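You operate a simulated robot arm through the tools that you are given. There is no shell and no other tool. Be economical: measure what you need, move in short steps, check, and stop when the job is done.

You are at the controls of a simulated two-armed robot. One attempt, no reset.

## Task
Pick up the filter cartridge from the top of the sample bench with one hand, pass it to the other hand and put it on the air bench top. Set down upright: filter cartridge.

It is judged by the outcome, as a careful person would: the job done as asked, and still so three seconds after it is handed in. It fails if anything else is knocked over, pushed out of place, dropped, spilled or broken.

## Robot
Two 7-joint arms with two-finger parallel grippers on one trunk, on a base that drives. Base frame: it is fixed to the floor where the robot stands at the start and does not move with it; the origin is under the middle of the robot, x ahead of it, y to its left, z up. Units: mm, rad, N and s.
The left shoulder is at the start at [70, 163, 1170], the right one opposite. With the tool pointing down near the work surface each hand reaches from about 400 to 880 mm from the robot's upright axis, wherever it stands, measured 20 degrees to its own side. Places, roughly: air bench top [-400, -1100, 800]. Payload 3.43 kg a hand.
Tool frame (each hand has its own): the origin (TCP) lies between the finger pads and is the grasp point; the fingertips stand 34 mm ahead of it; z points along the fingers, y is the line along which they close. The gripper opens to 128 mm. The fingers are 24 mm wide and 12 mm thick; the gripper's body (48 by 130 mm) begins 96 mm behind the TCP.
Orientation is told as [roll, pitch, yaw] about the base's x, y, z axes, in that order, counted from this pose: with the fingers straight down and closing along the base's y, the tool's x points along the base's -x, its y along +y and its z along -z.

## Interface
- The arms move only by the tool nudge_tool. It takes "left_steps", "right_steps" or both (then of equal length, played together; a hand with none holds still); each is a list that holds one entry, the list of rows, each a list of 7 numbers: the shift along the tool's x, y, z in mm, then the turn, a rotation vector about the tool's x, y, z in rad, then the opening, from 0 (shut) to 1 (fully open). In form: [[[dx, dy, dz, rx, ry, rz, jaw], ...]]. A call has 1 to 12 rows; each row is the pose to reach, as a shift and turn from the pose commanded when the call began, along the tool's axes at that moment. Rows are played at 5 a second. More than 50 mm and 0.15 rad between two rows, or a gripper value outside its range, and nothing of the call is played. Where a pose cannot be reached the arm comes as near as it can. A force on the tool above 40 N (or 10 N above the force at the start of the call, whichever is more), or a blocked arm, ends the call early, and 0.2 s more pass. Each finger travels about 153 mm/s and halts on what it meets, pressing with about 28 N; the grip force reading is that of the motor and also rises with nothing between the fingers. The clock runs only during rows and for 0.2 s after the last one: add rows that repeat a pose to give the fingers time. The reply holds the time, the measured pose of the TCP, the force on the tool along the base axes, the opening and the grip force, in the units named above and with some noise, with the torque about the TCP (base axes, N m) and any sound that the robot's microphone picked up.
- Cameras (640 x 400 px; columns grow to the right, rows downward): "scene" is now at [91.4, -78.5, 1405.4]; the picture's right is [-0.89, -0.46, 0.00], its down [-0.23, 0.44, -0.87] and it looks along [0.40, -0.77, -0.49] (base axes); focal length 214 px, centre (320, 200). "left" rides on the left gripper at [76, 11, -160] in its tool frame; the picture's right is [-0.15, 0.99, 0.00], its down [-0.88, -0.13, -0.46] and it looks along [-0.45, -0.07, 0.89] (tool axes); focal length 234 px, centre (320, 200). "right" rides on the right gripper at [76, -11, -160] in its tool frame; the picture's right is [0.15, 0.99, 0.00], its down [-0.88, 0.13, -0.46] and it looks along [-0.45, 0.07, 0.89] (tool axes); focal length 234 px, centre (320, 200). There is no depth. A picture from a camera that has moved, and an enlarged one, comes with that camera's place and axes in the base frame and with its lens.
- capture(camera): a new picture of that camera. No time passes.
- raise_lower(by): slides the trunk up (or, below 0, down) by that many mm; the arms and the scene camera ride with it, the base frame stays. It gives what a move gives, with no picture.
- base_move(legs): drives the robot by 1 to 6 legs, each [ahead, left, turn to the left] in mm, mm and rad, along the robot's own axes; the way and the turn of a leg run together, so that a leg with both is an arc; at most 1500 mm and 3.142 rad a leg. The arms and the cameras ride along, it lands a little off, and it stops where it bumps. It gives what a move gives.
- pan_tilt(pan, tilt): turns the head with the scene camera to pan (to the left, within 1.501 rad either way) and tilt (down, from -0.506 to 1.204), counted from straight ahead of the robot. It gives what a move gives.
- zoom(camera, box): a new picture of the part [left, top, right, bottom] of that camera's present view, enlarged. No time passes.
- finish_job(): hands the job in; it is judged then, once.

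Work in short steps. Places have to be worked out from the pictures, the camera data and where the tool is seen: move nearer, look again, correct. Check each grasp and each placing, and mend what went wrong. You have 120 turns and 100 pictures in all, those below and enlarged ones among them. Open the grippers and draw the arms clear of the work before you hand the job in, unless the task says otherwise; then end with one line.

The tools are called by a JSON object that holds its "method" and its "body". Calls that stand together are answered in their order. nudge_tool: Moves the arms, as the interface text tells. Its arguments: {"type":"object","properties":{"left_steps":{"type":"array","items":{"type":"array","items":{"type":"array","items":{"type":"number"}}}},"right_steps":{"type":"array","items":{"type":"array","items":{"type":"array","items":{"type":"number"}}}}},"required":[]} The other tools are called the same way: raise_lower (by) slides the trunk up or down; base_move (legs) drives the base; pan_tilt (pan, tilt) turns the head that bears the scene camera; capture (camera) takes a picture; zoom (camera, box) takes an enlarged picture of a part of a camera's view; finish_job () hands the job in.

At the start:

```text
time_s: 0.0
left_tool_pos: [632.7, -79.9, 1129.8]
left_tcp_rot: [0.0, -0.001, 0.002]
left_wrist_force: [1.1, 0.2, 0.0]
left_wrist_torque: [0.01, -0.01, -0.03]
left_width: 128.0
left_gripper_force: 0.0
right_tool_pos: [260.5, -354.8, 1253.5]
right_tcp_rot: [-0.002, -0.001, 0.0]
right_wrist_force: [-0.5, 0.3, -1.0]
right_wrist_torque: [0.0, -0.01, 0.0]
right_width: 128.0
right_gripper_force: 0.1
trunk travel left (down, up): [-650.0, 290.0]
robot x, y, heading: [-2.4, -0.4, -0.003]
head pan, tilt: [-1.091, 0.517]
```

scene: 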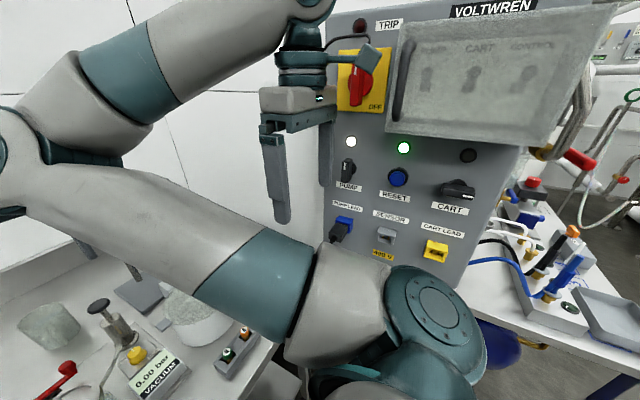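
right: 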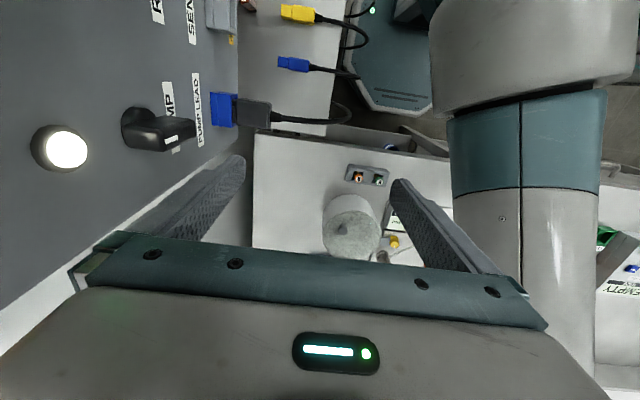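
left: 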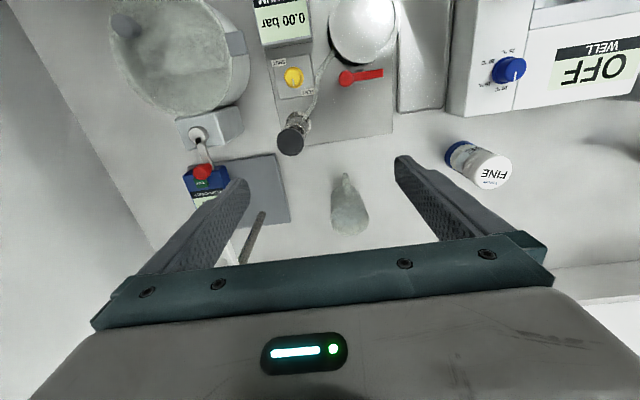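

The left camera shows a bench with a "FINE" cylinder that may be the filter cartridge. I'll look around with the head to find the benches.

{"method": "pan_tilt", "body": {"pan": 0.0, "tilt": 0.6}}

{"method": "capture", "body": {"camera": "scene"}}

{"method": "zoom", "body": {"camera": "left", "box": [380, 60, 640, 260]}}

```text
time_s: 1.3
left_tool_pos: [633.4, -80.4, 1131.1]
left_tcp_rot: [-0.001, -0.001, 0.003]
left_wrist_force: [0.8, 0.5, -1.1]
left_wrist_torque: [-0.01, -0.03, 0.03]
left_width: 128.1
left_gripper_force: 0.0
right_tool_pos: [260.9, -356.0, 1252.5]
right_tcp_rot: [0.001, -0.001, 0.001]
right_wrist_force: [-0.4, 0.0, 0.9]
right_wrist_torque: [-0.02, 0.0, 0.02]
right_width: 128.3
right_gripper_force: 0.0
trunk travel left (down, up): [-650.0, 290.0]
robot x, y, heading: [1.0, 1.6, 0.005]
head pan, tilt: [0.0, 0.6]
```

```text
96 pictures are left
camera scene: at [138.0, 1.8, 1397.9], right [0.0, -1.0, 0.0], down [-0.57, 0.0, -0.82], along [0.82, 0.0, -0.57], focal length 214 px, centre (320, 200)
```

scene: 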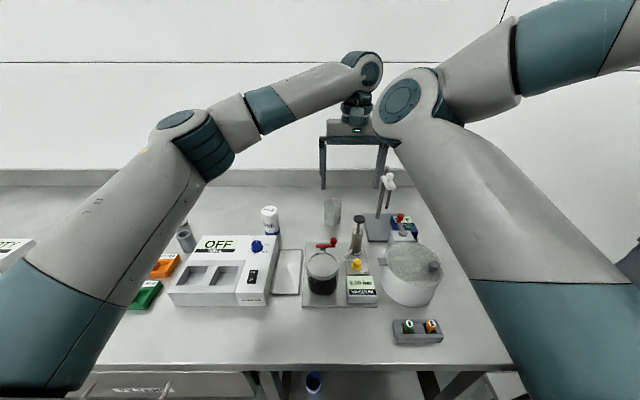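

```text
2.00 times, centred on (510, 160) of left
camera zoom: at [558.2, -68.9, 1289.7], right [0.14, 0.99, 0.0], down [0.88, -0.13, 0.46], along [0.45, -0.07, -0.89], focal length 468 px, centre (-60, 280)
```

zoom: 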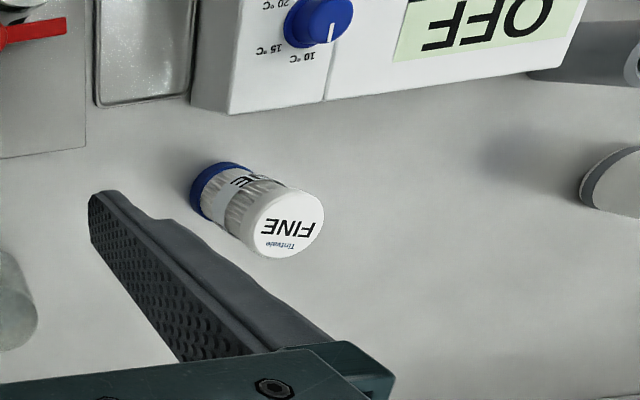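

A FINE-labelled upright cartridge stands at about (715, 170). I'll survey the other directions before committing.

{"method": "zoom", "body": {"camera": "scene", "box": [130, 180, 450, 380]}}

{"method": "pan_tilt", "body": {"pan": 1.0, "tilt": 0.5}}

{"method": "capture", "body": {"camera": "scene"}}

{"method": "pan_tilt", "body": {"pan": -1.5, "tilt": 0.5}}

{"method": "capture", "body": {"camera": "scene"}}

```text
2.00 times, centred on (290, 280) of scene
camera zoom: at [138.0, 1.8, 1397.9], right [0.0, -1.0, 0.0], down [-0.57, 0.0, -0.82], along [0.82, 0.0, -0.57], focal length 429 px, centre (380, 40)
```

zoom: 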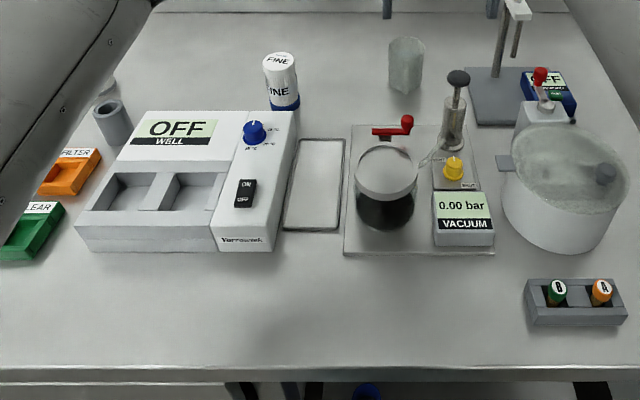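

```text
time_s: 2.6
left_tool_pos: [632.1, -80.4, 1130.3]
left_tcp_rot: [0.0, 0.0, 0.003]
left_wrist_force: [-0.1, 0.5, -0.6]
left_wrist_torque: [0.04, 0.01, -0.02]
left_width: 127.8
left_gripper_force: 0.0
right_tool_pos: [260.6, -355.9, 1254.4]
right_tcp_rot: [-0.002, 0.0, -0.001]
right_wrist_force: [0.3, -0.1, -0.4]
right_wrist_torque: [0.03, 0.01, 0.01]
right_width: 127.9
right_gripper_force: 0.1
trunk travel left (down, up): [-650.0, 290.0]
robot x, y, heading: [-0.8, 5.2, -0.004]
head pan, tilt: [1.0, 0.499]
```

```text
93 pictures are left
camera scene: at [98.8, 78.4, 1407.0], right [0.84, -0.54, 0.0], down [-0.26, -0.4, -0.88], along [0.47, 0.74, -0.48], focal length 214 px, centre (320, 200)
```

scene: 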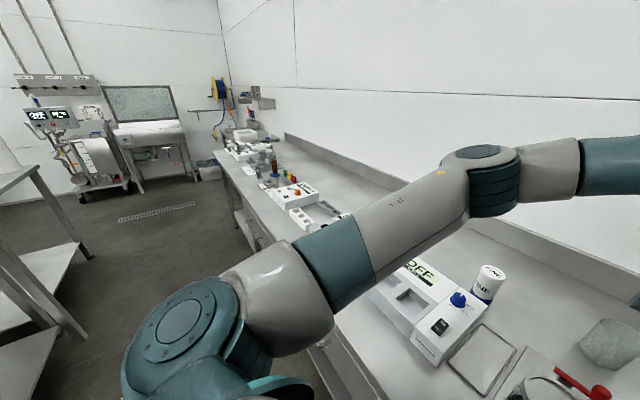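

```text
time_s: 4.9
left_tool_pos: [633.5, -79.9, 1129.1]
left_tcp_rot: [0.0, 0.0, 0.002]
left_wrist_force: [-0.2, 0.0, 0.0]
left_wrist_torque: [0.0, 0.01, -0.02]
left_width: 128.1
left_gripper_force: 0.1
right_tool_pos: [262.1, -355.8, 1252.8]
right_tcp_rot: [-0.001, 0.0, -0.001]
right_wrist_force: [0.0, -0.7, -0.8]
right_wrist_torque: [0.04, -0.04, 0.02]
right_width: 128.1
right_gripper_force: 0.0
trunk travel left (down, up): [-650.0, 290.0]
robot x, y, heading: [1.1, 1.9, -0.0]
head pan, tilt: [-1.499, 0.499]
```

```text
92 pictures are left
camera scene: at [56.1, -88.9, 1407.0], right [-1.0, -0.07, 0.0], down [-0.03, 0.48, -0.88], along [0.06, -0.88, -0.48], focal length 214 px, centre (320, 200)
```

scene: 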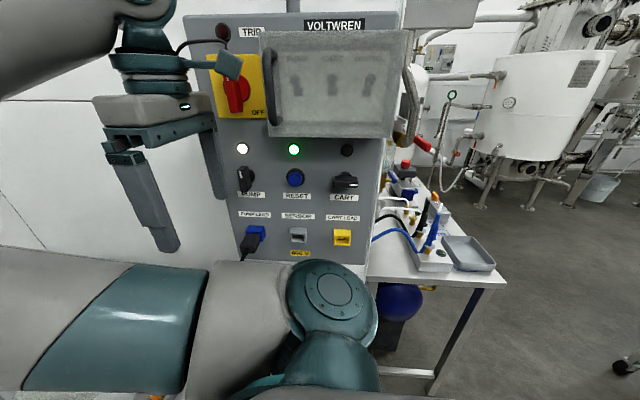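

The air bench lies to the right behind the panel; the cartridge will be picked with the left hand first. Moving the left hand above it at height and looking.

{"method": "nudge_tool", "body": {"left_steps": [[[-12, 45, 0, 0, 0, 0, 1], [-24, 90, 0, 0, 0, 0, 1], [-36, 135, 0, 0, 0, 0, 1], [-48, 180, 0, 0, 0, 0, 1], [-60, 215, 0, 0, 0, 0, 1], [-70, 245, 0, 0, 0, 0, 1], [-70, 245, 0, 0, 0, 0, 1]]]}}

{"method": "capture", "body": {"camera": "left"}}

{"method": "pan_tilt", "body": {"pan": 0.2, "tilt": 0.5}}

{"method": "capture", "body": {"camera": "scene"}}

```text
time_s: 6.5
left_tool_pos: [703.3, 164.7, 1130.2]
left_tcp_rot: [-0.002, -0.001, 0.0]
left_wrist_force: [0.2, -0.5, -0.8]
left_wrist_torque: [0.01, -0.02, -0.04]
left_width: 127.8
left_gripper_force: 0.2
right_tool_pos: [261.0, -355.6, 1253.5]
right_tcp_rot: [0.0, -0.001, 0.001]
right_wrist_force: [-0.5, 0.9, -0.6]
right_wrist_torque: [0.01, 0.0, -0.03]
right_width: 128.1
right_gripper_force: 0.1
trunk travel left (down, up): [-650.0, 290.0]
robot x, y, heading: [-0.8, 3.9, 0.003]
head pan, tilt: [-1.499, 0.499]
```

```text
91 pictures are left
camera left: at [627.7, 175.5, 1289.8], right [0.15, 0.99, 0.0], down [0.88, -0.13, 0.46], along [0.45, -0.07, -0.89], focal length 234 px, centre (320, 200)
```

left: 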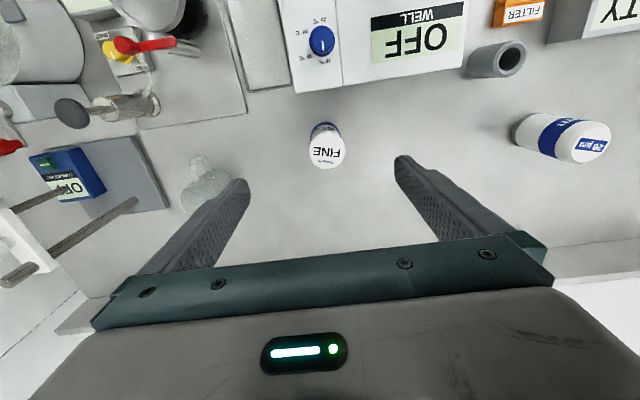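

```text
time_s: 8.2
left_tool_pos: [703.2, 165.5, 1130.1]
left_tcp_rot: [0.0, 0.0, 0.001]
left_wrist_force: [0.8, -0.6, 0.5]
left_wrist_torque: [0.0, 0.01, -0.01]
left_width: 128.0
left_gripper_force: 0.2
right_tool_pos: [260.6, -356.2, 1253.0]
right_tcp_rot: [-0.003, 0.001, 0.0]
right_wrist_force: [0.1, 0.8, -0.6]
right_wrist_torque: [0.02, 0.01, 0.01]
right_width: 128.2
right_gripper_force: 0.1
trunk travel left (down, up): [-650.0, 290.0]
robot x, y, heading: [2.1, -0.0, 0.001]
head pan, tilt: [0.201, 0.499]
```

```text
90 pictures are left
camera scene: at [138.8, 20.0, 1407.0], right [0.2, -0.98, 0.0], down [-0.47, -0.1, -0.88], along [0.86, 0.17, -0.48], focal length 214 px, centre (320, 200)
```

scene: 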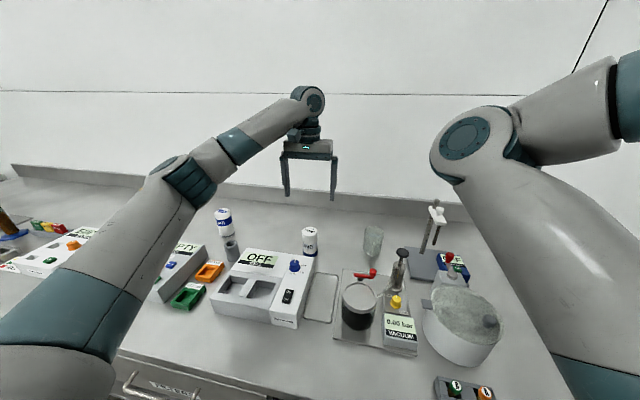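

There is a second cylinder, labelled something like "20 µm". I'll zoom in on both labels.

{"method": "zoom", "body": {"camera": "left", "box": [490, 90, 630, 180]}}

{"method": "zoom", "body": {"camera": "left", "box": [290, 110, 370, 175]}}

{"method": "zoom", "body": {"camera": "scene", "box": [200, 200, 330, 280]}}

```text
4.44 times, centred on (560, 135) of left
camera zoom: at [627.7, 175.7, 1289.8], right [0.15, 0.99, 0.0], down [0.88, -0.13, 0.46], along [0.45, -0.07, -0.89], focal length 1041 px, centre (-747, 489)
```

zoom: 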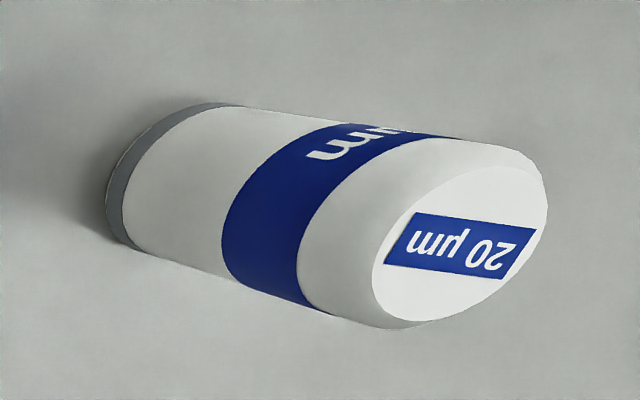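

```text
6.15 times, centred on (330, 142) of left
camera zoom: at [627.7, 175.7, 1289.8], right [0.15, 0.99, 0.0], down [0.88, -0.13, 0.46], along [0.45, -0.07, -0.89], focal length 1441 px, centre (258, 554)
```

zoom: 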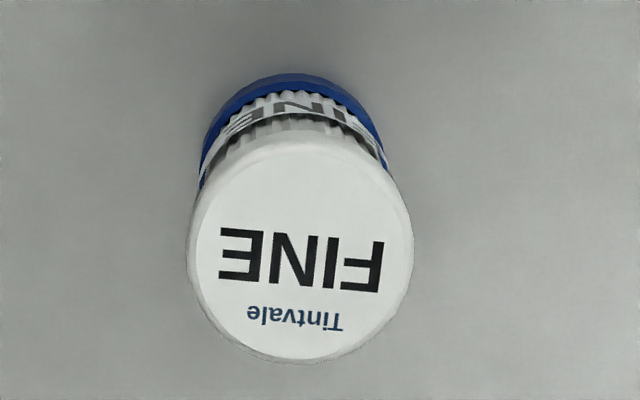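

```text
4.92 times, centred on (265, 240) of scene
camera zoom: at [138.8, 20.0, 1407.0], right [0.2, -0.98, 0.0], down [-0.47, -0.1, -0.88], along [0.86, 0.17, -0.48], focal length 1056 px, centre (591, 3)
```

zoom: 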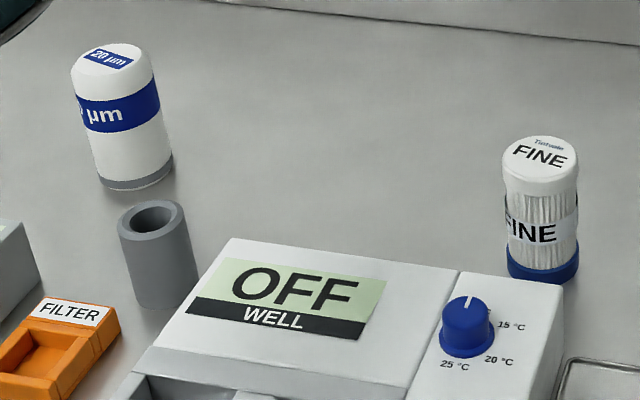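

Two candidates: pleated "FINE" and smooth "20 µm". I'll look along the bench and toward the air bench for more context.

{"method": "pan_tilt", "body": {"pan": 0.9, "tilt": 0.35}}

{"method": "zoom", "body": {"camera": "scene", "box": [160, 60, 480, 260]}}

{"method": "zoom", "body": {"camera": "scene", "box": [0, 60, 200, 185]}}

{"method": "pan_tilt", "body": {"pan": -1.5, "tilt": 0.5}}

{"method": "zoom", "body": {"camera": "scene", "box": [360, 140, 520, 300]}}

```text
time_s: 9.3
left_tool_pos: [703.1, 164.8, 1130.7]
left_tcp_rot: [0.0, 0.0, 0.001]
left_wrist_force: [-0.1, -0.1, 0.4]
left_wrist_torque: [-0.02, 0.0, 0.01]
left_width: 128.0
left_gripper_force: 0.0
right_tool_pos: [261.3, -355.9, 1253.3]
right_tcp_rot: [-0.002, 0.001, 0.001]
right_wrist_force: [0.1, -0.8, 0.2]
right_wrist_torque: [-0.02, -0.01, 0.01]
right_width: 128.1
right_gripper_force: 0.2
trunk travel left (down, up): [-650.0, 290.0]
robot x, y, heading: [-4.9, -2.8, 0.0]
head pan, tilt: [0.901, 0.351]
```

```text
2.00 times, centred on (320, 160) of scene
camera zoom: at [107.5, 74.8, 1420.7], right [0.78, -0.62, 0.0], down [-0.21, -0.27, -0.94], along [0.58, 0.74, -0.34], focal length 429 px, centre (320, 280)
```

zoom: 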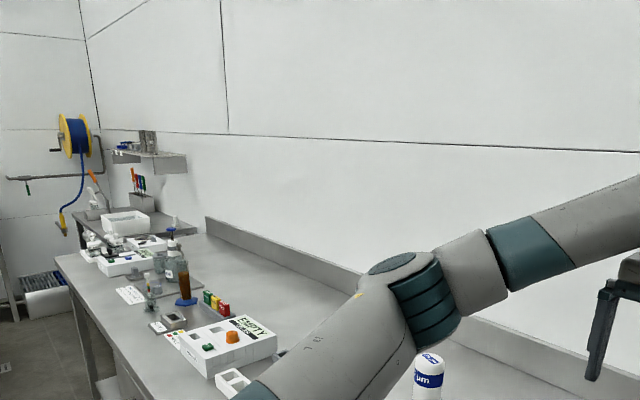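

```text
3.20 times, centred on (100, 122) of scene
camera zoom: at [107.5, 74.8, 1420.7], right [0.78, -0.62, 0.0], down [-0.21, -0.27, -0.94], along [0.58, 0.74, -0.34], focal length 686 px, centre (1024, 448)
```

zoom: 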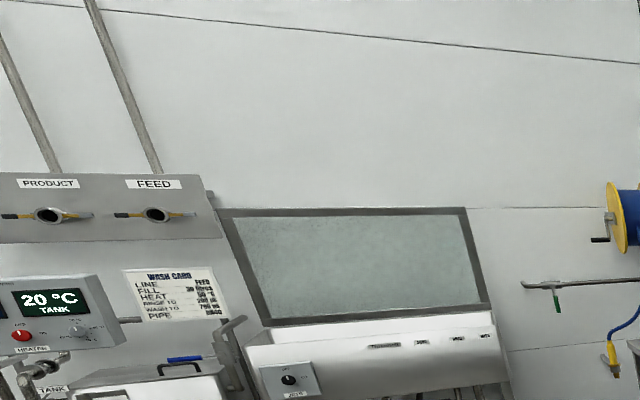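

```text
time_s: 11.5
left_tool_pos: [703.1, 164.3, 1130.3]
left_tcp_rot: [0.001, 0.0, 0.002]
left_wrist_force: [1.3, 0.0, 0.0]
left_wrist_torque: [0.01, -0.02, -0.03]
left_width: 128.0
left_gripper_force: 0.1
right_tool_pos: [261.1, -355.8, 1254.0]
right_tcp_rot: [-0.001, 0.001, -0.001]
right_wrist_force: [-0.1, 1.1, 0.2]
right_wrist_torque: [0.04, -0.01, 0.01]
right_width: 128.2
right_gripper_force: 0.1
trunk travel left (down, up): [-650.0, 290.0]
robot x, y, heading: [2.6, -3.4, -0.001]
head pan, tilt: [-1.499, 0.499]
```

```text
2.50 times, centred on (440, 220) of scene
camera zoom: at [56.1, -88.8, 1407.0], right [-1.0, -0.07, 0.0], down [-0.03, 0.48, -0.88], along [0.06, -0.88, -0.48], focal length 536 px, centre (20, 150)
```

zoom: 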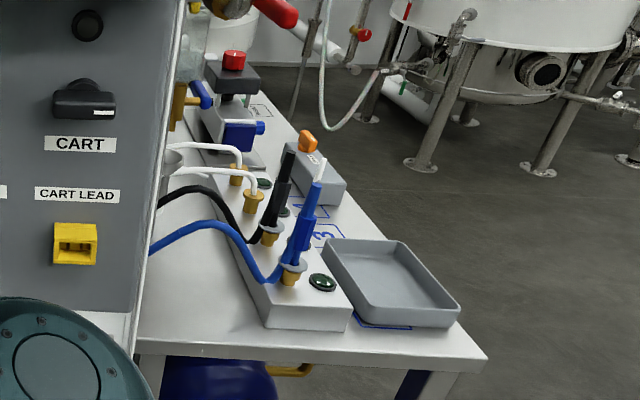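

To decide which one is "the filter cartridge" I want to see the air bench. I first draw the right hand inward, away from the panel.

{"method": "nudge_tool", "body": {"right_steps": [[[0, 40, 0, 0, 0, 0, 1], [0, 80, 0, 0, 0, 0, 1], [0, 120, 0, 0, 0, 0, 1], [0, 150, 0, 0, 0, 0, 1]]]}}

{"method": "capture", "body": {"camera": "scene"}}

```text
time_s: 12.2
left_tool_pos: [703.3, 164.2, 1131.5]
left_tcp_rot: [0.001, 0.001, 0.002]
left_wrist_force: [0.8, -0.9, 0.6]
left_wrist_torque: [-0.02, 0.02, 0.04]
left_width: 128.0
left_gripper_force: 0.0
right_tool_pos: [239.6, -292.3, 1244.7]
right_tcp_rot: [-0.009, -0.009, 0.004]
right_wrist_force: [-3.3, -22.2, -7.1]
right_wrist_torque: [-1.12, 0.02, 0.46]
right_width: 115.7
right_gripper_force: 0.0
right hand out of reach, approached as far as the arm can: row 2, 3
trunk travel left (down, up): [-650.0, 290.0]
robot x, y, heading: [-1.9, 4.1, 0.0]
head pan, tilt: [-1.499, 0.499]
stopped in row 3 (right hand): the force on the tool passed its limit (the readings are from after the stop); the commanded pose is now the measured one
```

```text
83 pictures are left
camera scene: at [56.3, -90.2, 1406.9], right [-1.0, -0.07, 0.0], down [-0.03, 0.48, -0.88], along [0.06, -0.88, -0.48], focal length 214 px, centre (320, 200)
```

scene: 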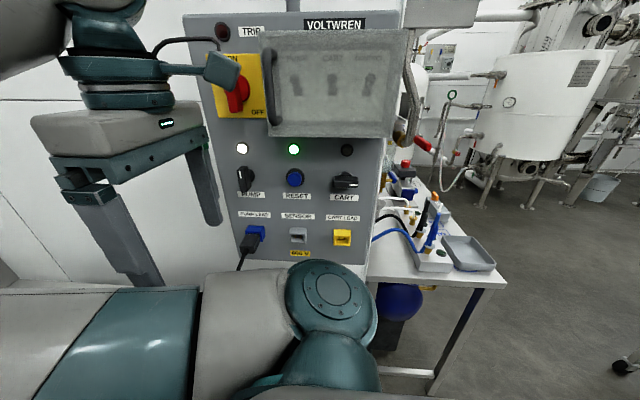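

The hand touched its own arm (too close to the body). I back off toward a freer pose, forward and outward a bit.

{"method": "nudge_tool", "body": {"right_steps": [[[0, -20, 0, 0, 0, 0, 0.9], [-20, -30, 0, 0, 0, 0, 0.6], [-40, -30, 0, 0, 0, 0, 0.4], [-60, -20, 0, 0, 0, 0, 0.3]]]}}

{"method": "pan_tilt", "body": {"pan": -0.7, "tilt": 0.5}}

{"method": "capture", "body": {"camera": "scene"}}

```text
time_s: 13.2
left_tool_pos: [704.0, 164.9, 1130.3]
left_tcp_rot: [0.0, 0.0, 0.002]
left_wrist_force: [0.6, 0.2, -0.7]
left_wrist_torque: [0.03, 0.02, 0.03]
left_width: 127.8
left_gripper_force: 0.0
right_tool_pos: [282.7, -331.0, 1240.2]
right_tcp_rot: [-0.007, -0.007, -0.001]
right_wrist_force: [-0.2, -0.2, -0.3]
right_wrist_torque: [0.03, 0.04, 0.0]
right_width: 38.5
right_gripper_force: 0.0
right hand out of reach, approached as far as the arm can: row 3, 4
trunk travel left (down, up): [-650.0, 290.0]
robot x, y, heading: [-1.1, -1.3, -0.002]
head pan, tilt: [-1.499, 0.499]
```

```text
time_s: 14.3
left_tool_pos: [702.3, 165.5, 1130.3]
left_tcp_rot: [0.0, 0.0, 0.0]
left_wrist_force: [0.2, -0.1, -0.6]
left_wrist_torque: [-0.01, 0.02, -0.01]
left_width: 127.8
left_gripper_force: 0.0
right_tool_pos: [282.7, -331.5, 1239.4]
right_tcp_rot: [-0.008, -0.009, 0.0]
right_wrist_force: [-0.2, 1.1, 0.1]
right_wrist_torque: [0.0, 0.0, -0.03]
right_width: 38.7
right_gripper_force: 0.2
trunk travel left (down, up): [-650.0, 290.0]
robot x, y, heading: [-2.2, -1.9, -0.002]
head pan, tilt: [-0.7, 0.499]
```

```text
82 pictures are left
camera scene: at [119.1, -56.4, 1407.0], right [-0.64, -0.76, 0.0], down [-0.37, 0.31, -0.88], along [0.67, -0.57, -0.48], focal length 214 px, centre (320, 200)
```

scene: 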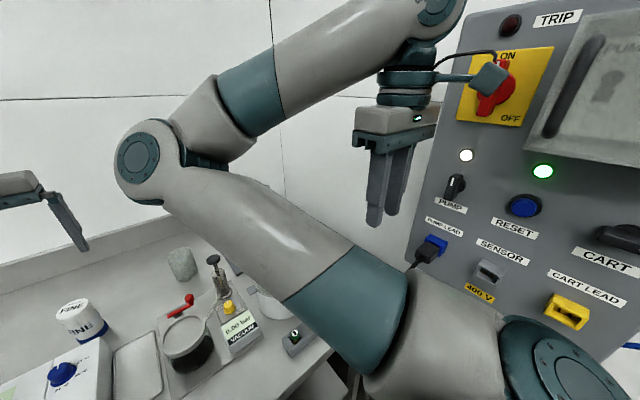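

The right hand is close to the panel, so I drive sideways left 150, then back 800, to view the air bench.

{"method": "base_move", "body": {"legs": [[0, 150, 0], [-700, 0, 0]]}}

{"method": "pan_tilt", "body": {"pan": -1.4, "tilt": 0.4}}

{"method": "capture", "body": {"camera": "scene"}}

```text
time_s: 19.1
left_tool_pos: [4.4, 314.3, 1130.8]
left_tcp_rot: [0.0, 0.0, -0.002]
left_wrist_force: [0.6, -0.6, 0.3]
left_wrist_torque: [-0.01, 0.02, -0.02]
left_width: 128.0
left_gripper_force: 0.2
right_tool_pos: [-418.8, -179.7, 1240.5]
right_tcp_rot: [-0.008, -0.007, 0.0]
right_wrist_force: [1.1, -0.4, 0.5]
right_wrist_torque: [-0.01, -0.01, -0.01]
right_width: 38.6
right_gripper_force: 0.0
trunk travel left (down, up): [-650.0, 290.0]
robot x, y, heading: [-704.0, 153.3, -0.003]
head pan, tilt: [-0.7, 0.499]
```

```text
time_s: 20.2
left_tool_pos: [3.8, 315.5, 1129.9]
left_tcp_rot: [-0.001, -0.001, -0.003]
left_wrist_force: [0.8, 0.4, -0.7]
left_wrist_torque: [0.0, -0.01, 0.01]
left_width: 128.0
left_gripper_force: 0.0
right_tool_pos: [-419.8, -179.5, 1240.4]
right_tcp_rot: [-0.007, -0.008, -0.003]
right_wrist_force: [0.1, 0.4, 0.1]
right_wrist_torque: [0.03, -0.04, -0.04]
right_width: 38.5
right_gripper_force: 0.1
trunk travel left (down, up): [-650.0, 290.0]
robot x, y, heading: [-700.8, 155.5, -0.004]
head pan, tilt: [-1.4, 0.4]
```

```text
81 pictures are left
camera scene: at [-634.7, 63.3, 1416.1], right [-0.99, -0.17, 0.0], down [-0.07, 0.38, -0.92], along [0.15, -0.91, -0.39], focal length 214 px, centre (320, 200)
```

scene: 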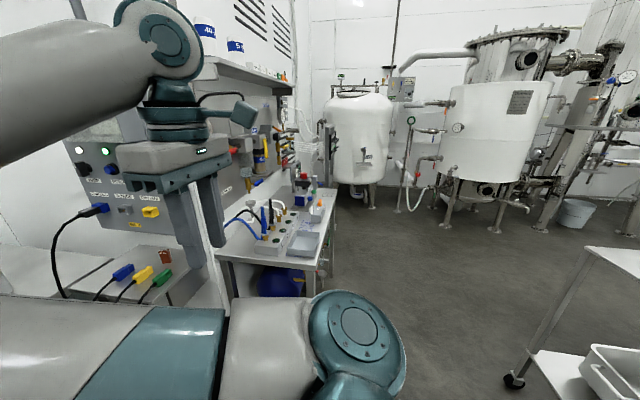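

There's a shelf with blue-white cylinders above the air bench. Zooming there and on the air board.

{"method": "zoom", "body": {"camera": "scene", "box": [180, 10, 310, 90]}}

{"method": "zoom", "body": {"camera": "scene", "box": [210, 100, 350, 300]}}

```text
4.92 times, centred on (245, 50) of scene
camera zoom: at [-634.7, 63.3, 1416.1], right [-0.99, -0.17, 0.0], down [-0.07, 0.38, -0.92], along [0.15, -0.91, -0.39], focal length 1056 px, centre (689, 938)
```

zoom: 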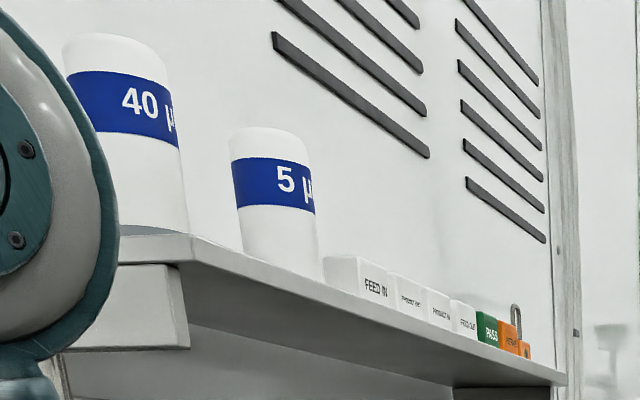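

```text
2.00 times, centred on (280, 200) of scene
camera zoom: at [-634.7, 63.3, 1416.1], right [-0.99, -0.17, 0.0], down [-0.07, 0.38, -0.92], along [0.15, -0.91, -0.39], focal length 429 px, centre (400, 200)
```

zoom: 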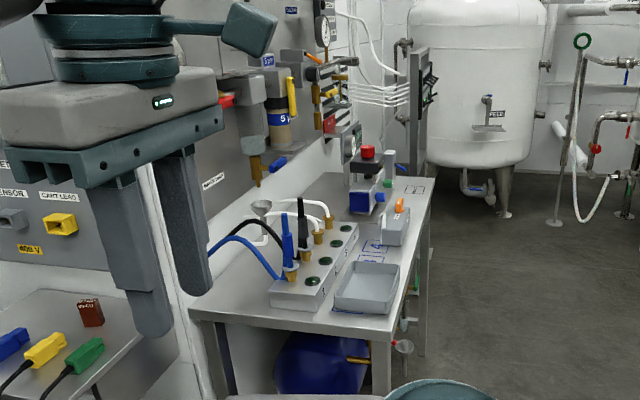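

The 20 µm unit is of a family (5, 40 µm) on the air shelf; I'll look closer at the rig and labels, and scan the rest of the room for FINE-type items.

{"method": "zoom", "body": {"camera": "scene", "box": [230, 100, 310, 150]}}

{"method": "pan_tilt", "body": {"pan": 0.1, "tilt": 0.5}}

{"method": "capture", "body": {"camera": "scene"}}

```text
8.00 times, centred on (270, 125) of scene
camera zoom: at [-634.7, 63.3, 1416.1], right [-0.99, -0.17, 0.0], down [-0.07, 0.38, -0.92], along [0.15, -0.91, -0.39], focal length 1716 px, centre (720, 800)
```

zoom: 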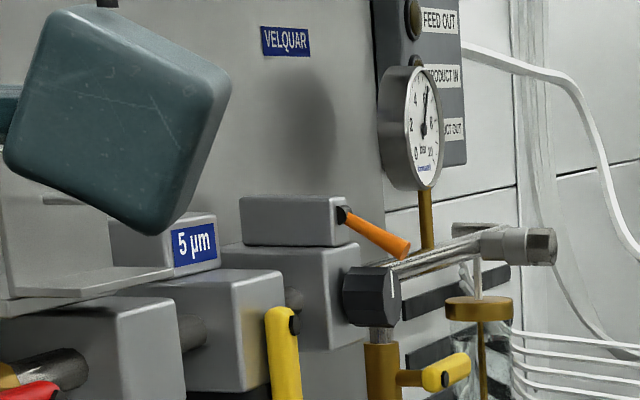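

```text
time_s: 21.8
left_tool_pos: [5.2, 315.4, 1129.7]
left_tcp_rot: [0.0, 0.0, -0.001]
left_wrist_force: [-0.1, -0.5, 0.5]
left_wrist_torque: [0.0, 0.02, -0.01]
left_width: 128.2
left_gripper_force: 0.1
right_tool_pos: [-418.9, -179.7, 1240.6]
right_tcp_rot: [-0.007, -0.009, -0.001]
right_wrist_force: [-0.1, 0.4, -0.5]
right_wrist_torque: [-0.01, 0.0, -0.01]
right_width: 38.3
right_gripper_force: 0.0
trunk travel left (down, up): [-650.0, 290.0]
robot x, y, heading: [-697.0, 155.6, -0.002]
head pan, tilt: [0.099, 0.499]
```

```text
77 pictures are left
camera scene: at [-559.7, 163.3, 1407.0], right [0.1, -1.0, 0.0], down [-0.48, -0.05, -0.88], along [0.87, 0.08, -0.48], focal length 214 px, centre (320, 200)
```

scene: 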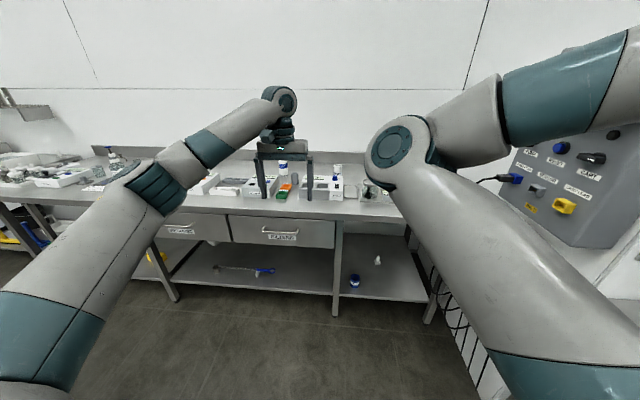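

{"method": "zoom", "body": {"camera": "scene", "box": [330, 240, 430, 300]}}

{"method": "zoom", "body": {"camera": "scene", "box": [130, 200, 310, 290]}}

{"method": "zoom", "body": {"camera": "scene", "box": [0, 120, 160, 230]}}

```text
6.40 times, centred on (380, 270) of scene
camera zoom: at [-559.7, 163.3, 1407.0], right [0.1, -1.0, 0.0], down [-0.48, -0.05, -0.88], along [0.87, 0.08, -0.48], focal length 1373 px, centre (-64, -248)
```

zoom: 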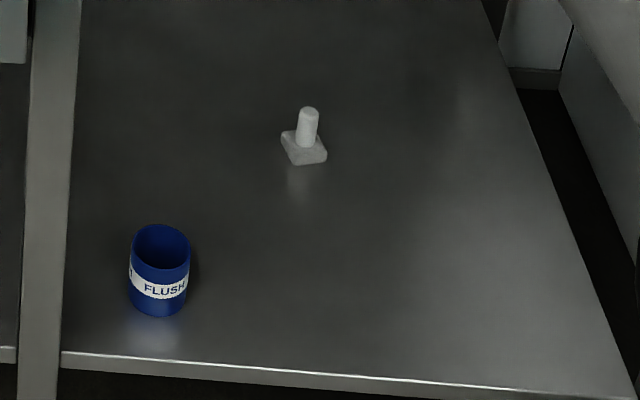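

```text
3.56 times, centred on (220, 245) of scene
camera zoom: at [-559.7, 163.3, 1407.0], right [0.1, -1.0, 0.0], down [-0.48, -0.05, -0.88], along [0.87, 0.08, -0.48], focal length 763 px, centre (676, 40)
```

zoom: 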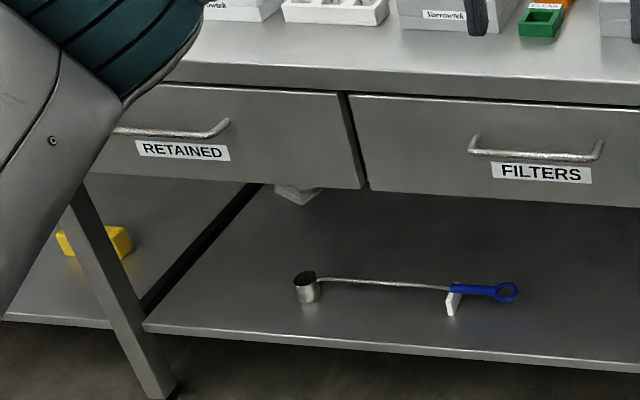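

```text
3.64 times, centred on (80, 175) of scene
camera zoom: at [-559.7, 163.3, 1407.0], right [0.1, -1.0, 0.0], down [-0.48, -0.05, -0.88], along [0.87, 0.08, -0.48], focal length 780 px, centre (1193, 291)
```

zoom: 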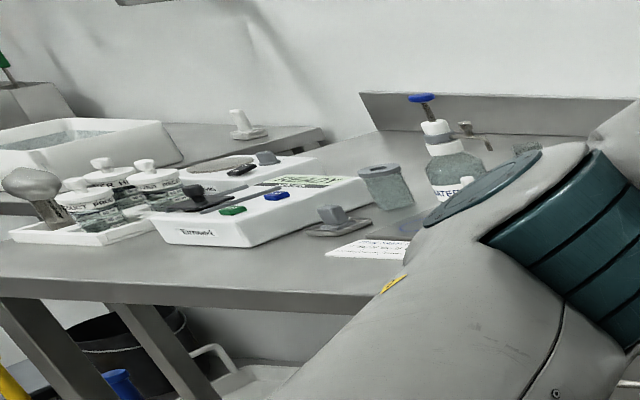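

The FINE unit may belong with the FILTERS drawer/process line; I need to see the whole shelf and the air rig. I back off slightly and turn to face the air bench.

{"method": "base_move", "body": {"legs": [[-150, 100, 0], [0, 0, -1.3]]}}

{"method": "pan_tilt", "body": {"pan": 0.0, "tilt": 0.2}}

{"method": "capture", "body": {"camera": "scene"}}

```text
time_s: 26.5
left_tool_pos: [-499.8, -378.7, 1131.0]
left_tcp_rot: [-0.001, 0.0, -1.296]
left_wrist_force: [-0.8, -0.4, 0.8]
left_wrist_torque: [0.0, -0.01, 0.02]
left_width: 127.9
left_gripper_force: 0.1
right_tool_pos: [-1091.2, -106.8, 1240.4]
right_tcp_rot: [-0.005, -0.008, -1.3]
right_wrist_force: [0.3, -0.1, -0.3]
right_wrist_torque: [0.04, 0.01, -0.02]
right_width: 38.2
right_gripper_force: 0.1
trunk travel left (down, up): [-650.0, 290.0]
robot x, y, heading: [-850.4, 252.3, -1.296]
head pan, tilt: [0.099, 0.499]
```

```text
time_s: 27.3
left_tool_pos: [-501.7, -379.4, 1129.9]
left_tcp_rot: [0.001, 0.001, -1.296]
left_wrist_force: [-0.5, -0.1, 0.4]
left_wrist_torque: [0.02, -0.01, -0.03]
left_width: 127.8
left_gripper_force: 0.0
right_tool_pos: [-1092.7, -106.0, 1241.4]
right_tcp_rot: [-0.007, -0.008, -1.299]
right_wrist_force: [0.3, 0.0, -0.1]
right_wrist_torque: [0.02, -0.01, 0.0]
right_width: 38.4
right_gripper_force: 0.1
trunk travel left (down, up): [-650.0, 290.0]
robot x, y, heading: [-846.2, 252.8, -1.297]
head pan, tilt: [0.0, 0.201]
```

```text
73 pictures are left
camera scene: at [-810.3, 117.4, 1434.6], right [-0.96, -0.27, 0.0], down [-0.05, 0.19, -0.98], along [0.26, -0.94, -0.2], focal length 214 px, centre (320, 200)
```

scene: 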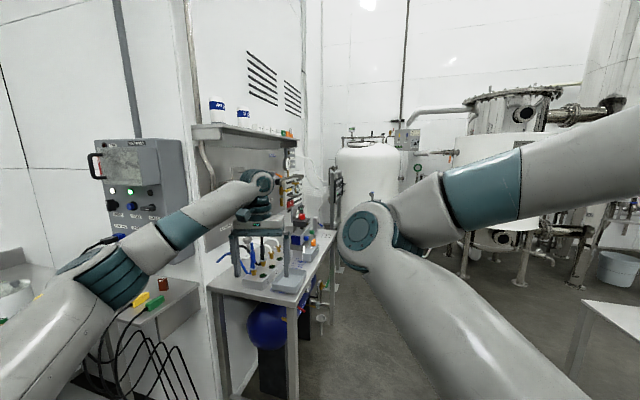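

{"method": "zoom", "body": {"camera": "scene", "box": [180, 90, 340, 250]}}

{"method": "pan_tilt", "body": {"pan": -0.9, "tilt": 0.35}}

{"method": "capture", "body": {"camera": "scene"}}

{"method": "pan_tilt", "body": {"pan": -1.5, "tilt": 0.4}}

{"method": "capture", "body": {"camera": "scene"}}

```text
2.50 times, centred on (260, 170) of scene
camera zoom: at [-810.3, 117.4, 1434.6], right [-0.96, -0.27, 0.0], down [-0.05, 0.19, -0.98], along [0.26, -0.94, -0.2], focal length 536 px, centre (470, 275)
```

zoom: 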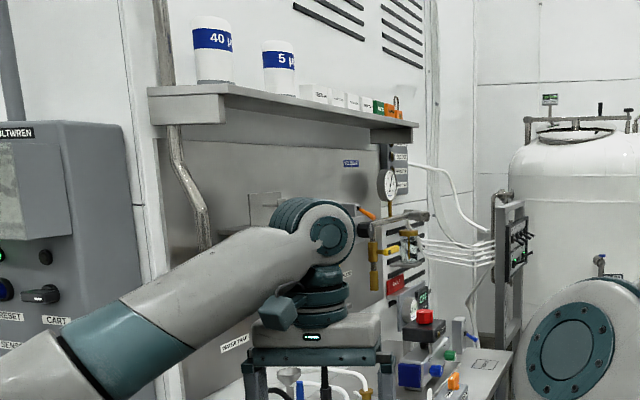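

```text
time_s: 28.5
left_tool_pos: [-500.5, -379.2, 1130.5]
left_tcp_rot: [0.0, -0.001, -1.296]
left_wrist_force: [0.6, -0.5, 1.0]
left_wrist_torque: [-0.02, 0.02, 0.0]
left_width: 128.2
left_gripper_force: 0.1
right_tool_pos: [-1093.1, -106.8, 1241.8]
right_tcp_rot: [-0.008, -0.008, -1.3]
right_wrist_force: [-1.0, -0.1, 0.1]
right_wrist_torque: [0.02, -0.04, -0.02]
right_width: 38.4
right_gripper_force: 0.0
trunk travel left (down, up): [-650.0, 290.0]
robot x, y, heading: [-845.5, 254.3, -1.301]
head pan, tilt: [-0.901, 0.351]
```

```text
71 pictures are left
camera scene: at [-890.1, 131.9, 1420.7], right [-0.81, 0.59, 0.0], down [0.2, 0.28, -0.94], along [-0.55, -0.76, -0.34], focal length 214 px, centre (320, 200)
```

scene: 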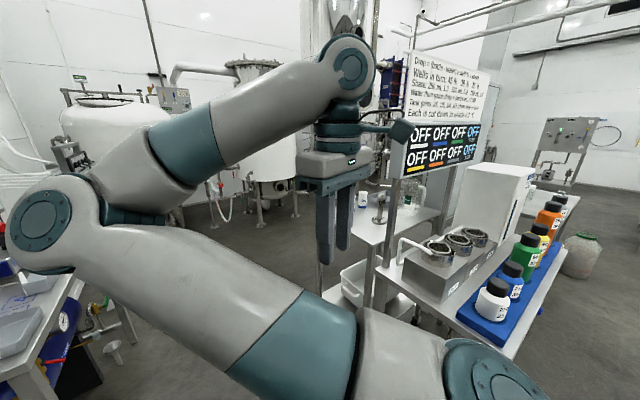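

```text
time_s: 29.5
left_tool_pos: [-500.9, -380.2, 1130.3]
left_tcp_rot: [0.0, 0.001, -1.297]
left_wrist_force: [-0.3, -0.1, 0.0]
left_wrist_torque: [-0.02, -0.02, -0.01]
left_width: 127.8
left_gripper_force: 0.0
right_tool_pos: [-1091.3, -106.0, 1239.9]
right_tcp_rot: [-0.007, -0.008, -1.298]
right_wrist_force: [1.1, 0.3, 0.3]
right_wrist_torque: [-0.02, 0.02, 0.03]
right_width: 38.7
right_gripper_force: 0.1
trunk travel left (down, up): [-650.0, 290.0]
robot x, y, heading: [-849.6, 253.2, -1.304]
head pan, tilt: [-1.499, 0.4]
```

```text
70 pictures are left
camera scene: at [-922.6, 176.0, 1416.2], right [-0.34, 0.94, 0.0], down [0.37, 0.13, -0.92], along [-0.87, -0.31, -0.39], focal length 214 px, centre (320, 200)
```

scene: 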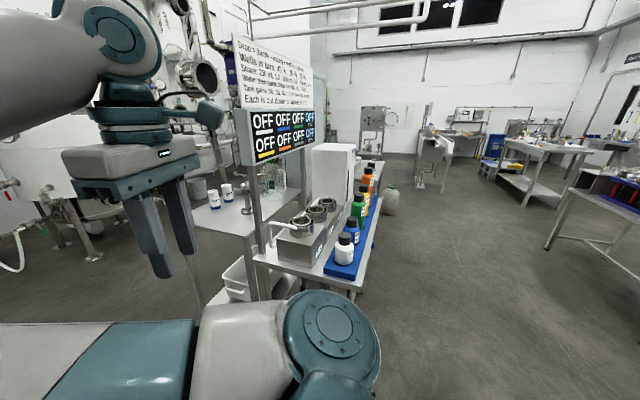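

Two cylinders like FINE stand on another bench. Zooming there.

{"method": "zoom", "body": {"camera": "scene", "box": [190, 160, 290, 240]}}

{"method": "zoom", "body": {"camera": "scene", "box": [210, 20, 350, 170]}}

```text
5.00 times, centred on (240, 200) of scene
camera zoom: at [-922.6, 176.0, 1416.2], right [-0.34, 0.94, 0.0], down [0.37, 0.13, -0.92], along [-0.87, -0.31, -0.39], focal length 1072 px, centre (720, 200)
```

zoom: 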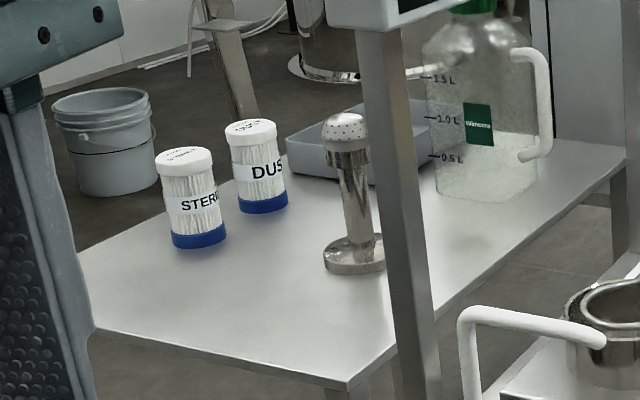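

```text
2.67 times, centred on (280, 95) of scene
camera zoom: at [-922.6, 176.0, 1416.2], right [-0.34, 0.94, 0.0], down [0.37, 0.13, -0.92], along [-0.87, -0.31, -0.39], focal length 572 px, centre (427, 480)
```

zoom: 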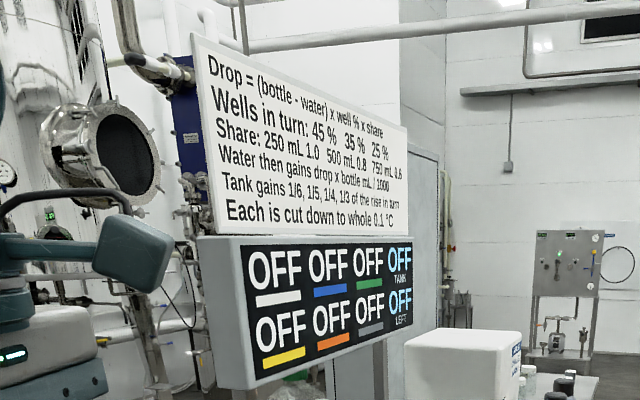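

The FINE cartridge has siblings (STERILE, DUST), and 20 µm has siblings (5, 40 µm). I'll read labels on the air rig and near the siblings for wording.

{"method": "zoom", "body": {"camera": "scene", "box": [208, 182, 256, 212]}}

{"method": "pan_tilt", "body": {"pan": 0.1, "tilt": 0.2}}

{"method": "zoom", "body": {"camera": "scene", "box": [225, 145, 345, 220]}}

{"method": "zoom", "body": {"camera": "scene", "box": [220, 90, 340, 165]}}

```text
13.33 times, centred on (232, 197) of scene
camera zoom: at [-922.6, 176.0, 1416.2], right [-0.34, 0.94, 0.0], down [0.37, 0.13, -0.92], along [-0.87, -0.31, -0.39], focal length 2860 px, centre (1493, 240)
```

zoom: 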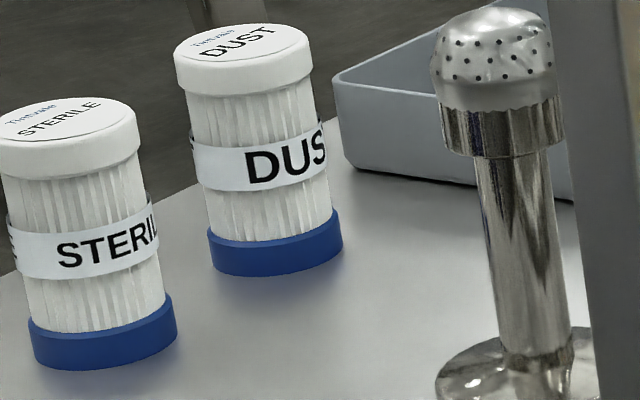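

```text
time_s: 31.2
left_tool_pos: [-500.9, -378.0, 1128.0]
left_tcp_rot: [0.0, 0.0, -1.295]
left_wrist_force: [-0.4, -0.9, 1.0]
left_wrist_torque: [-0.01, -0.02, -0.05]
left_width: 128.0
left_gripper_force: 0.1
right_tool_pos: [-1092.4, -106.3, 1239.7]
right_tcp_rot: [-0.006, -0.009, -1.297]
right_wrist_force: [0.2, -0.3, 0.1]
right_wrist_torque: [-0.01, 0.03, 0.03]
right_width: 38.5
right_gripper_force: 0.0
trunk travel left (down, up): [-650.0, 290.0]
robot x, y, heading: [-849.6, 256.3, -1.297]
head pan, tilt: [0.099, 0.201]
```

```text
5.33 times, centred on (285, 182) of scene
camera zoom: at [-801.6, 120.3, 1434.7], right [-0.93, -0.36, 0.0], down [-0.07, 0.19, -0.98], along [0.35, -0.91, -0.2], focal length 1144 px, centre (507, 293)
```

zoom: 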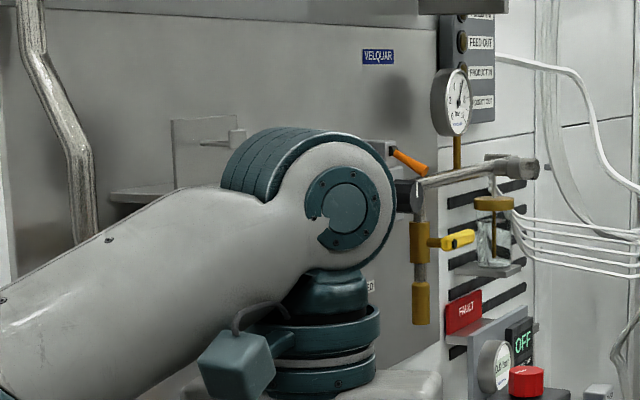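

```text
5.33 times, centred on (280, 128) of scene
camera zoom: at [-801.6, 120.3, 1434.7], right [-0.93, -0.36, 0.0], down [-0.07, 0.19, -0.98], along [0.35, -0.91, -0.2], focal length 1144 px, centre (533, 587)
```

zoom: 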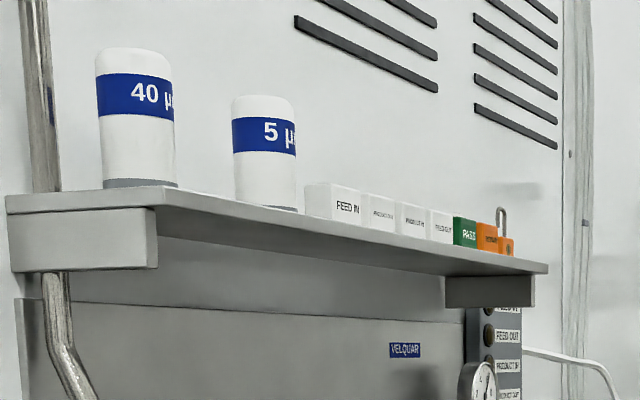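

I want to read the filter housing labels on the rig; I turn a little left so the left arm clears that view.

{"method": "base_move", "body": {"legs": [[0, 0, 0.35]]}}

{"method": "pan_tilt", "body": {"pan": -0.35, "tilt": 0.3}}

{"method": "zoom", "body": {"camera": "scene", "box": [180, 90, 340, 190]}}

{"method": "zoom", "body": {"camera": "scene", "box": [180, 160, 380, 320]}}

```text
time_s: 32.6
left_tool_pos: [-303.8, -220.7, 1130.1]
left_tcp_rot: [0.0, 0.0, -0.947]
left_wrist_force: [0.3, -0.6, -0.5]
left_wrist_torque: [0.01, -0.01, 0.0]
left_width: 128.0
left_gripper_force: 0.1
right_tool_pos: [-951.3, -168.6, 1240.7]
right_tcp_rot: [-0.009, -0.007, -0.946]
right_wrist_force: [0.5, 0.4, -0.4]
right_wrist_torque: [-0.02, -0.01, -0.01]
right_width: 38.3
right_gripper_force: 0.1
trunk travel left (down, up): [-650.0, 290.0]
robot x, y, heading: [-848.9, 256.6, -0.945]
head pan, tilt: [0.099, 0.201]
```

```text
time_s: 33.5
left_tool_pos: [-302.9, -219.8, 1130.7]
left_tcp_rot: [0.001, 0.0, -0.946]
left_wrist_force: [-0.7, 0.0, 0.3]
left_wrist_torque: [0.0, -0.02, 0.01]
left_width: 127.9
left_gripper_force: 0.1
right_tool_pos: [-953.1, -169.2, 1240.0]
right_tcp_rot: [-0.009, -0.01, -0.945]
right_wrist_force: [0.1, 0.2, 0.4]
right_wrist_torque: [-0.05, -0.02, -0.02]
right_width: 38.5
right_gripper_force: 0.0
trunk travel left (down, up): [-650.0, 290.0]
robot x, y, heading: [-849.5, 254.3, -0.942]
head pan, tilt: [-0.351, 0.3]
```

```text
4.00 times, centred on (260, 140) of scene
camera zoom: at [-794.4, 124.8, 1425.4], right [-0.96, -0.27, 0.0], down [-0.08, 0.28, -0.96], along [0.26, -0.92, -0.3], focal length 858 px, centre (560, 440)
```

zoom: 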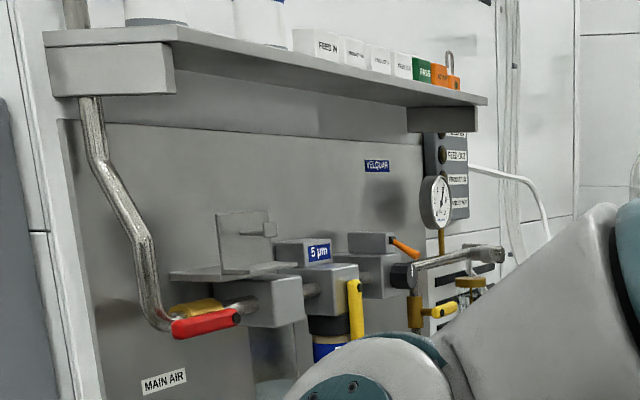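

```text
2.50 times, centred on (280, 240) of scene
camera zoom: at [-794.4, 124.8, 1425.4], right [-0.96, -0.27, 0.0], down [-0.08, 0.28, -0.96], along [0.26, -0.92, -0.3], focal length 536 px, centre (420, 100)
```

zoom: 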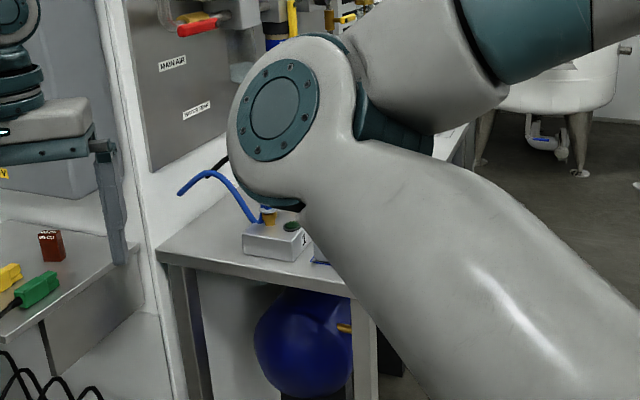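

The air rig takes the µm elements. I'll check the tank area for where STERILE/DUST/FINE belong and how it's labelled.

{"method": "pan_tilt", "body": {"pan": -1.2, "tilt": 0.2}}

{"method": "capture", "body": {"camera": "scene"}}

```text
time_s: 34.7
left_tool_pos: [-303.2, -219.7, 1130.0]
left_tcp_rot: [0.0, -0.001, -0.945]
left_wrist_force: [-0.1, -0.1, 0.3]
left_wrist_torque: [0.03, 0.02, 0.0]
left_width: 128.0
left_gripper_force: 0.0
right_tool_pos: [-952.9, -170.1, 1241.5]
right_tcp_rot: [-0.006, -0.007, -0.946]
right_wrist_force: [0.2, 0.0, 0.7]
right_wrist_torque: [-0.02, 0.0, 0.04]
right_width: 38.3
right_gripper_force: 0.0
trunk travel left (down, up): [-650.0, 290.0]
robot x, y, heading: [-848.4, 254.1, -0.95]
head pan, tilt: [-1.201, 0.201]
```

```text
62 pictures are left
camera scene: at [-870.2, 136.7, 1434.7], right [-0.84, 0.54, 0.0], down [0.11, 0.17, -0.98], along [-0.53, -0.82, -0.2], focal length 214 px, centre (320, 200)
```

scene: 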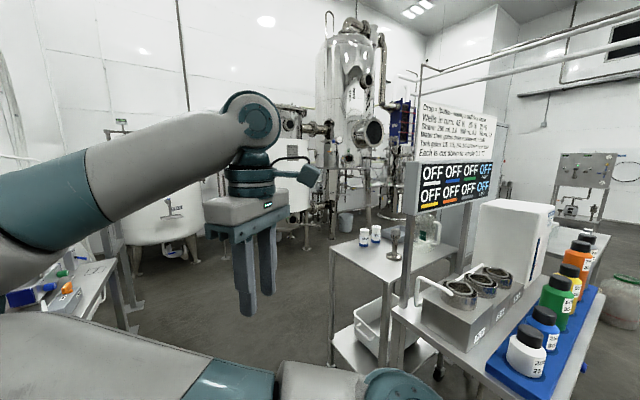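

{"method": "zoom", "body": {"camera": "scene", "box": [270, 90, 420, 190]}}

{"method": "zoom", "body": {"camera": "scene", "box": [320, 210, 460, 340]}}

```text
4.00 times, centred on (345, 140) of scene
camera zoom: at [-870.2, 136.7, 1434.7], right [-0.84, 0.54, 0.0], down [0.11, 0.17, -0.98], along [-0.53, -0.82, -0.2], focal length 858 px, centre (220, 440)
```

zoom: 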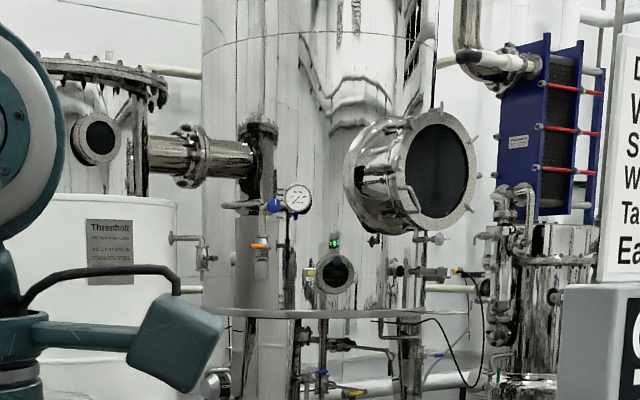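

```text
3.08 times, centred on (390, 275) of scene
camera zoom: at [-870.2, 136.7, 1434.7], right [-0.84, 0.54, 0.0], down [0.11, 0.17, -0.98], along [-0.53, -0.82, -0.2], focal length 660 px, centre (105, -31)
```

zoom: 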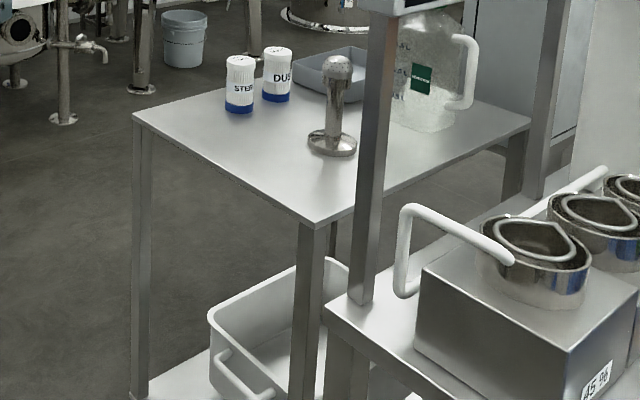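

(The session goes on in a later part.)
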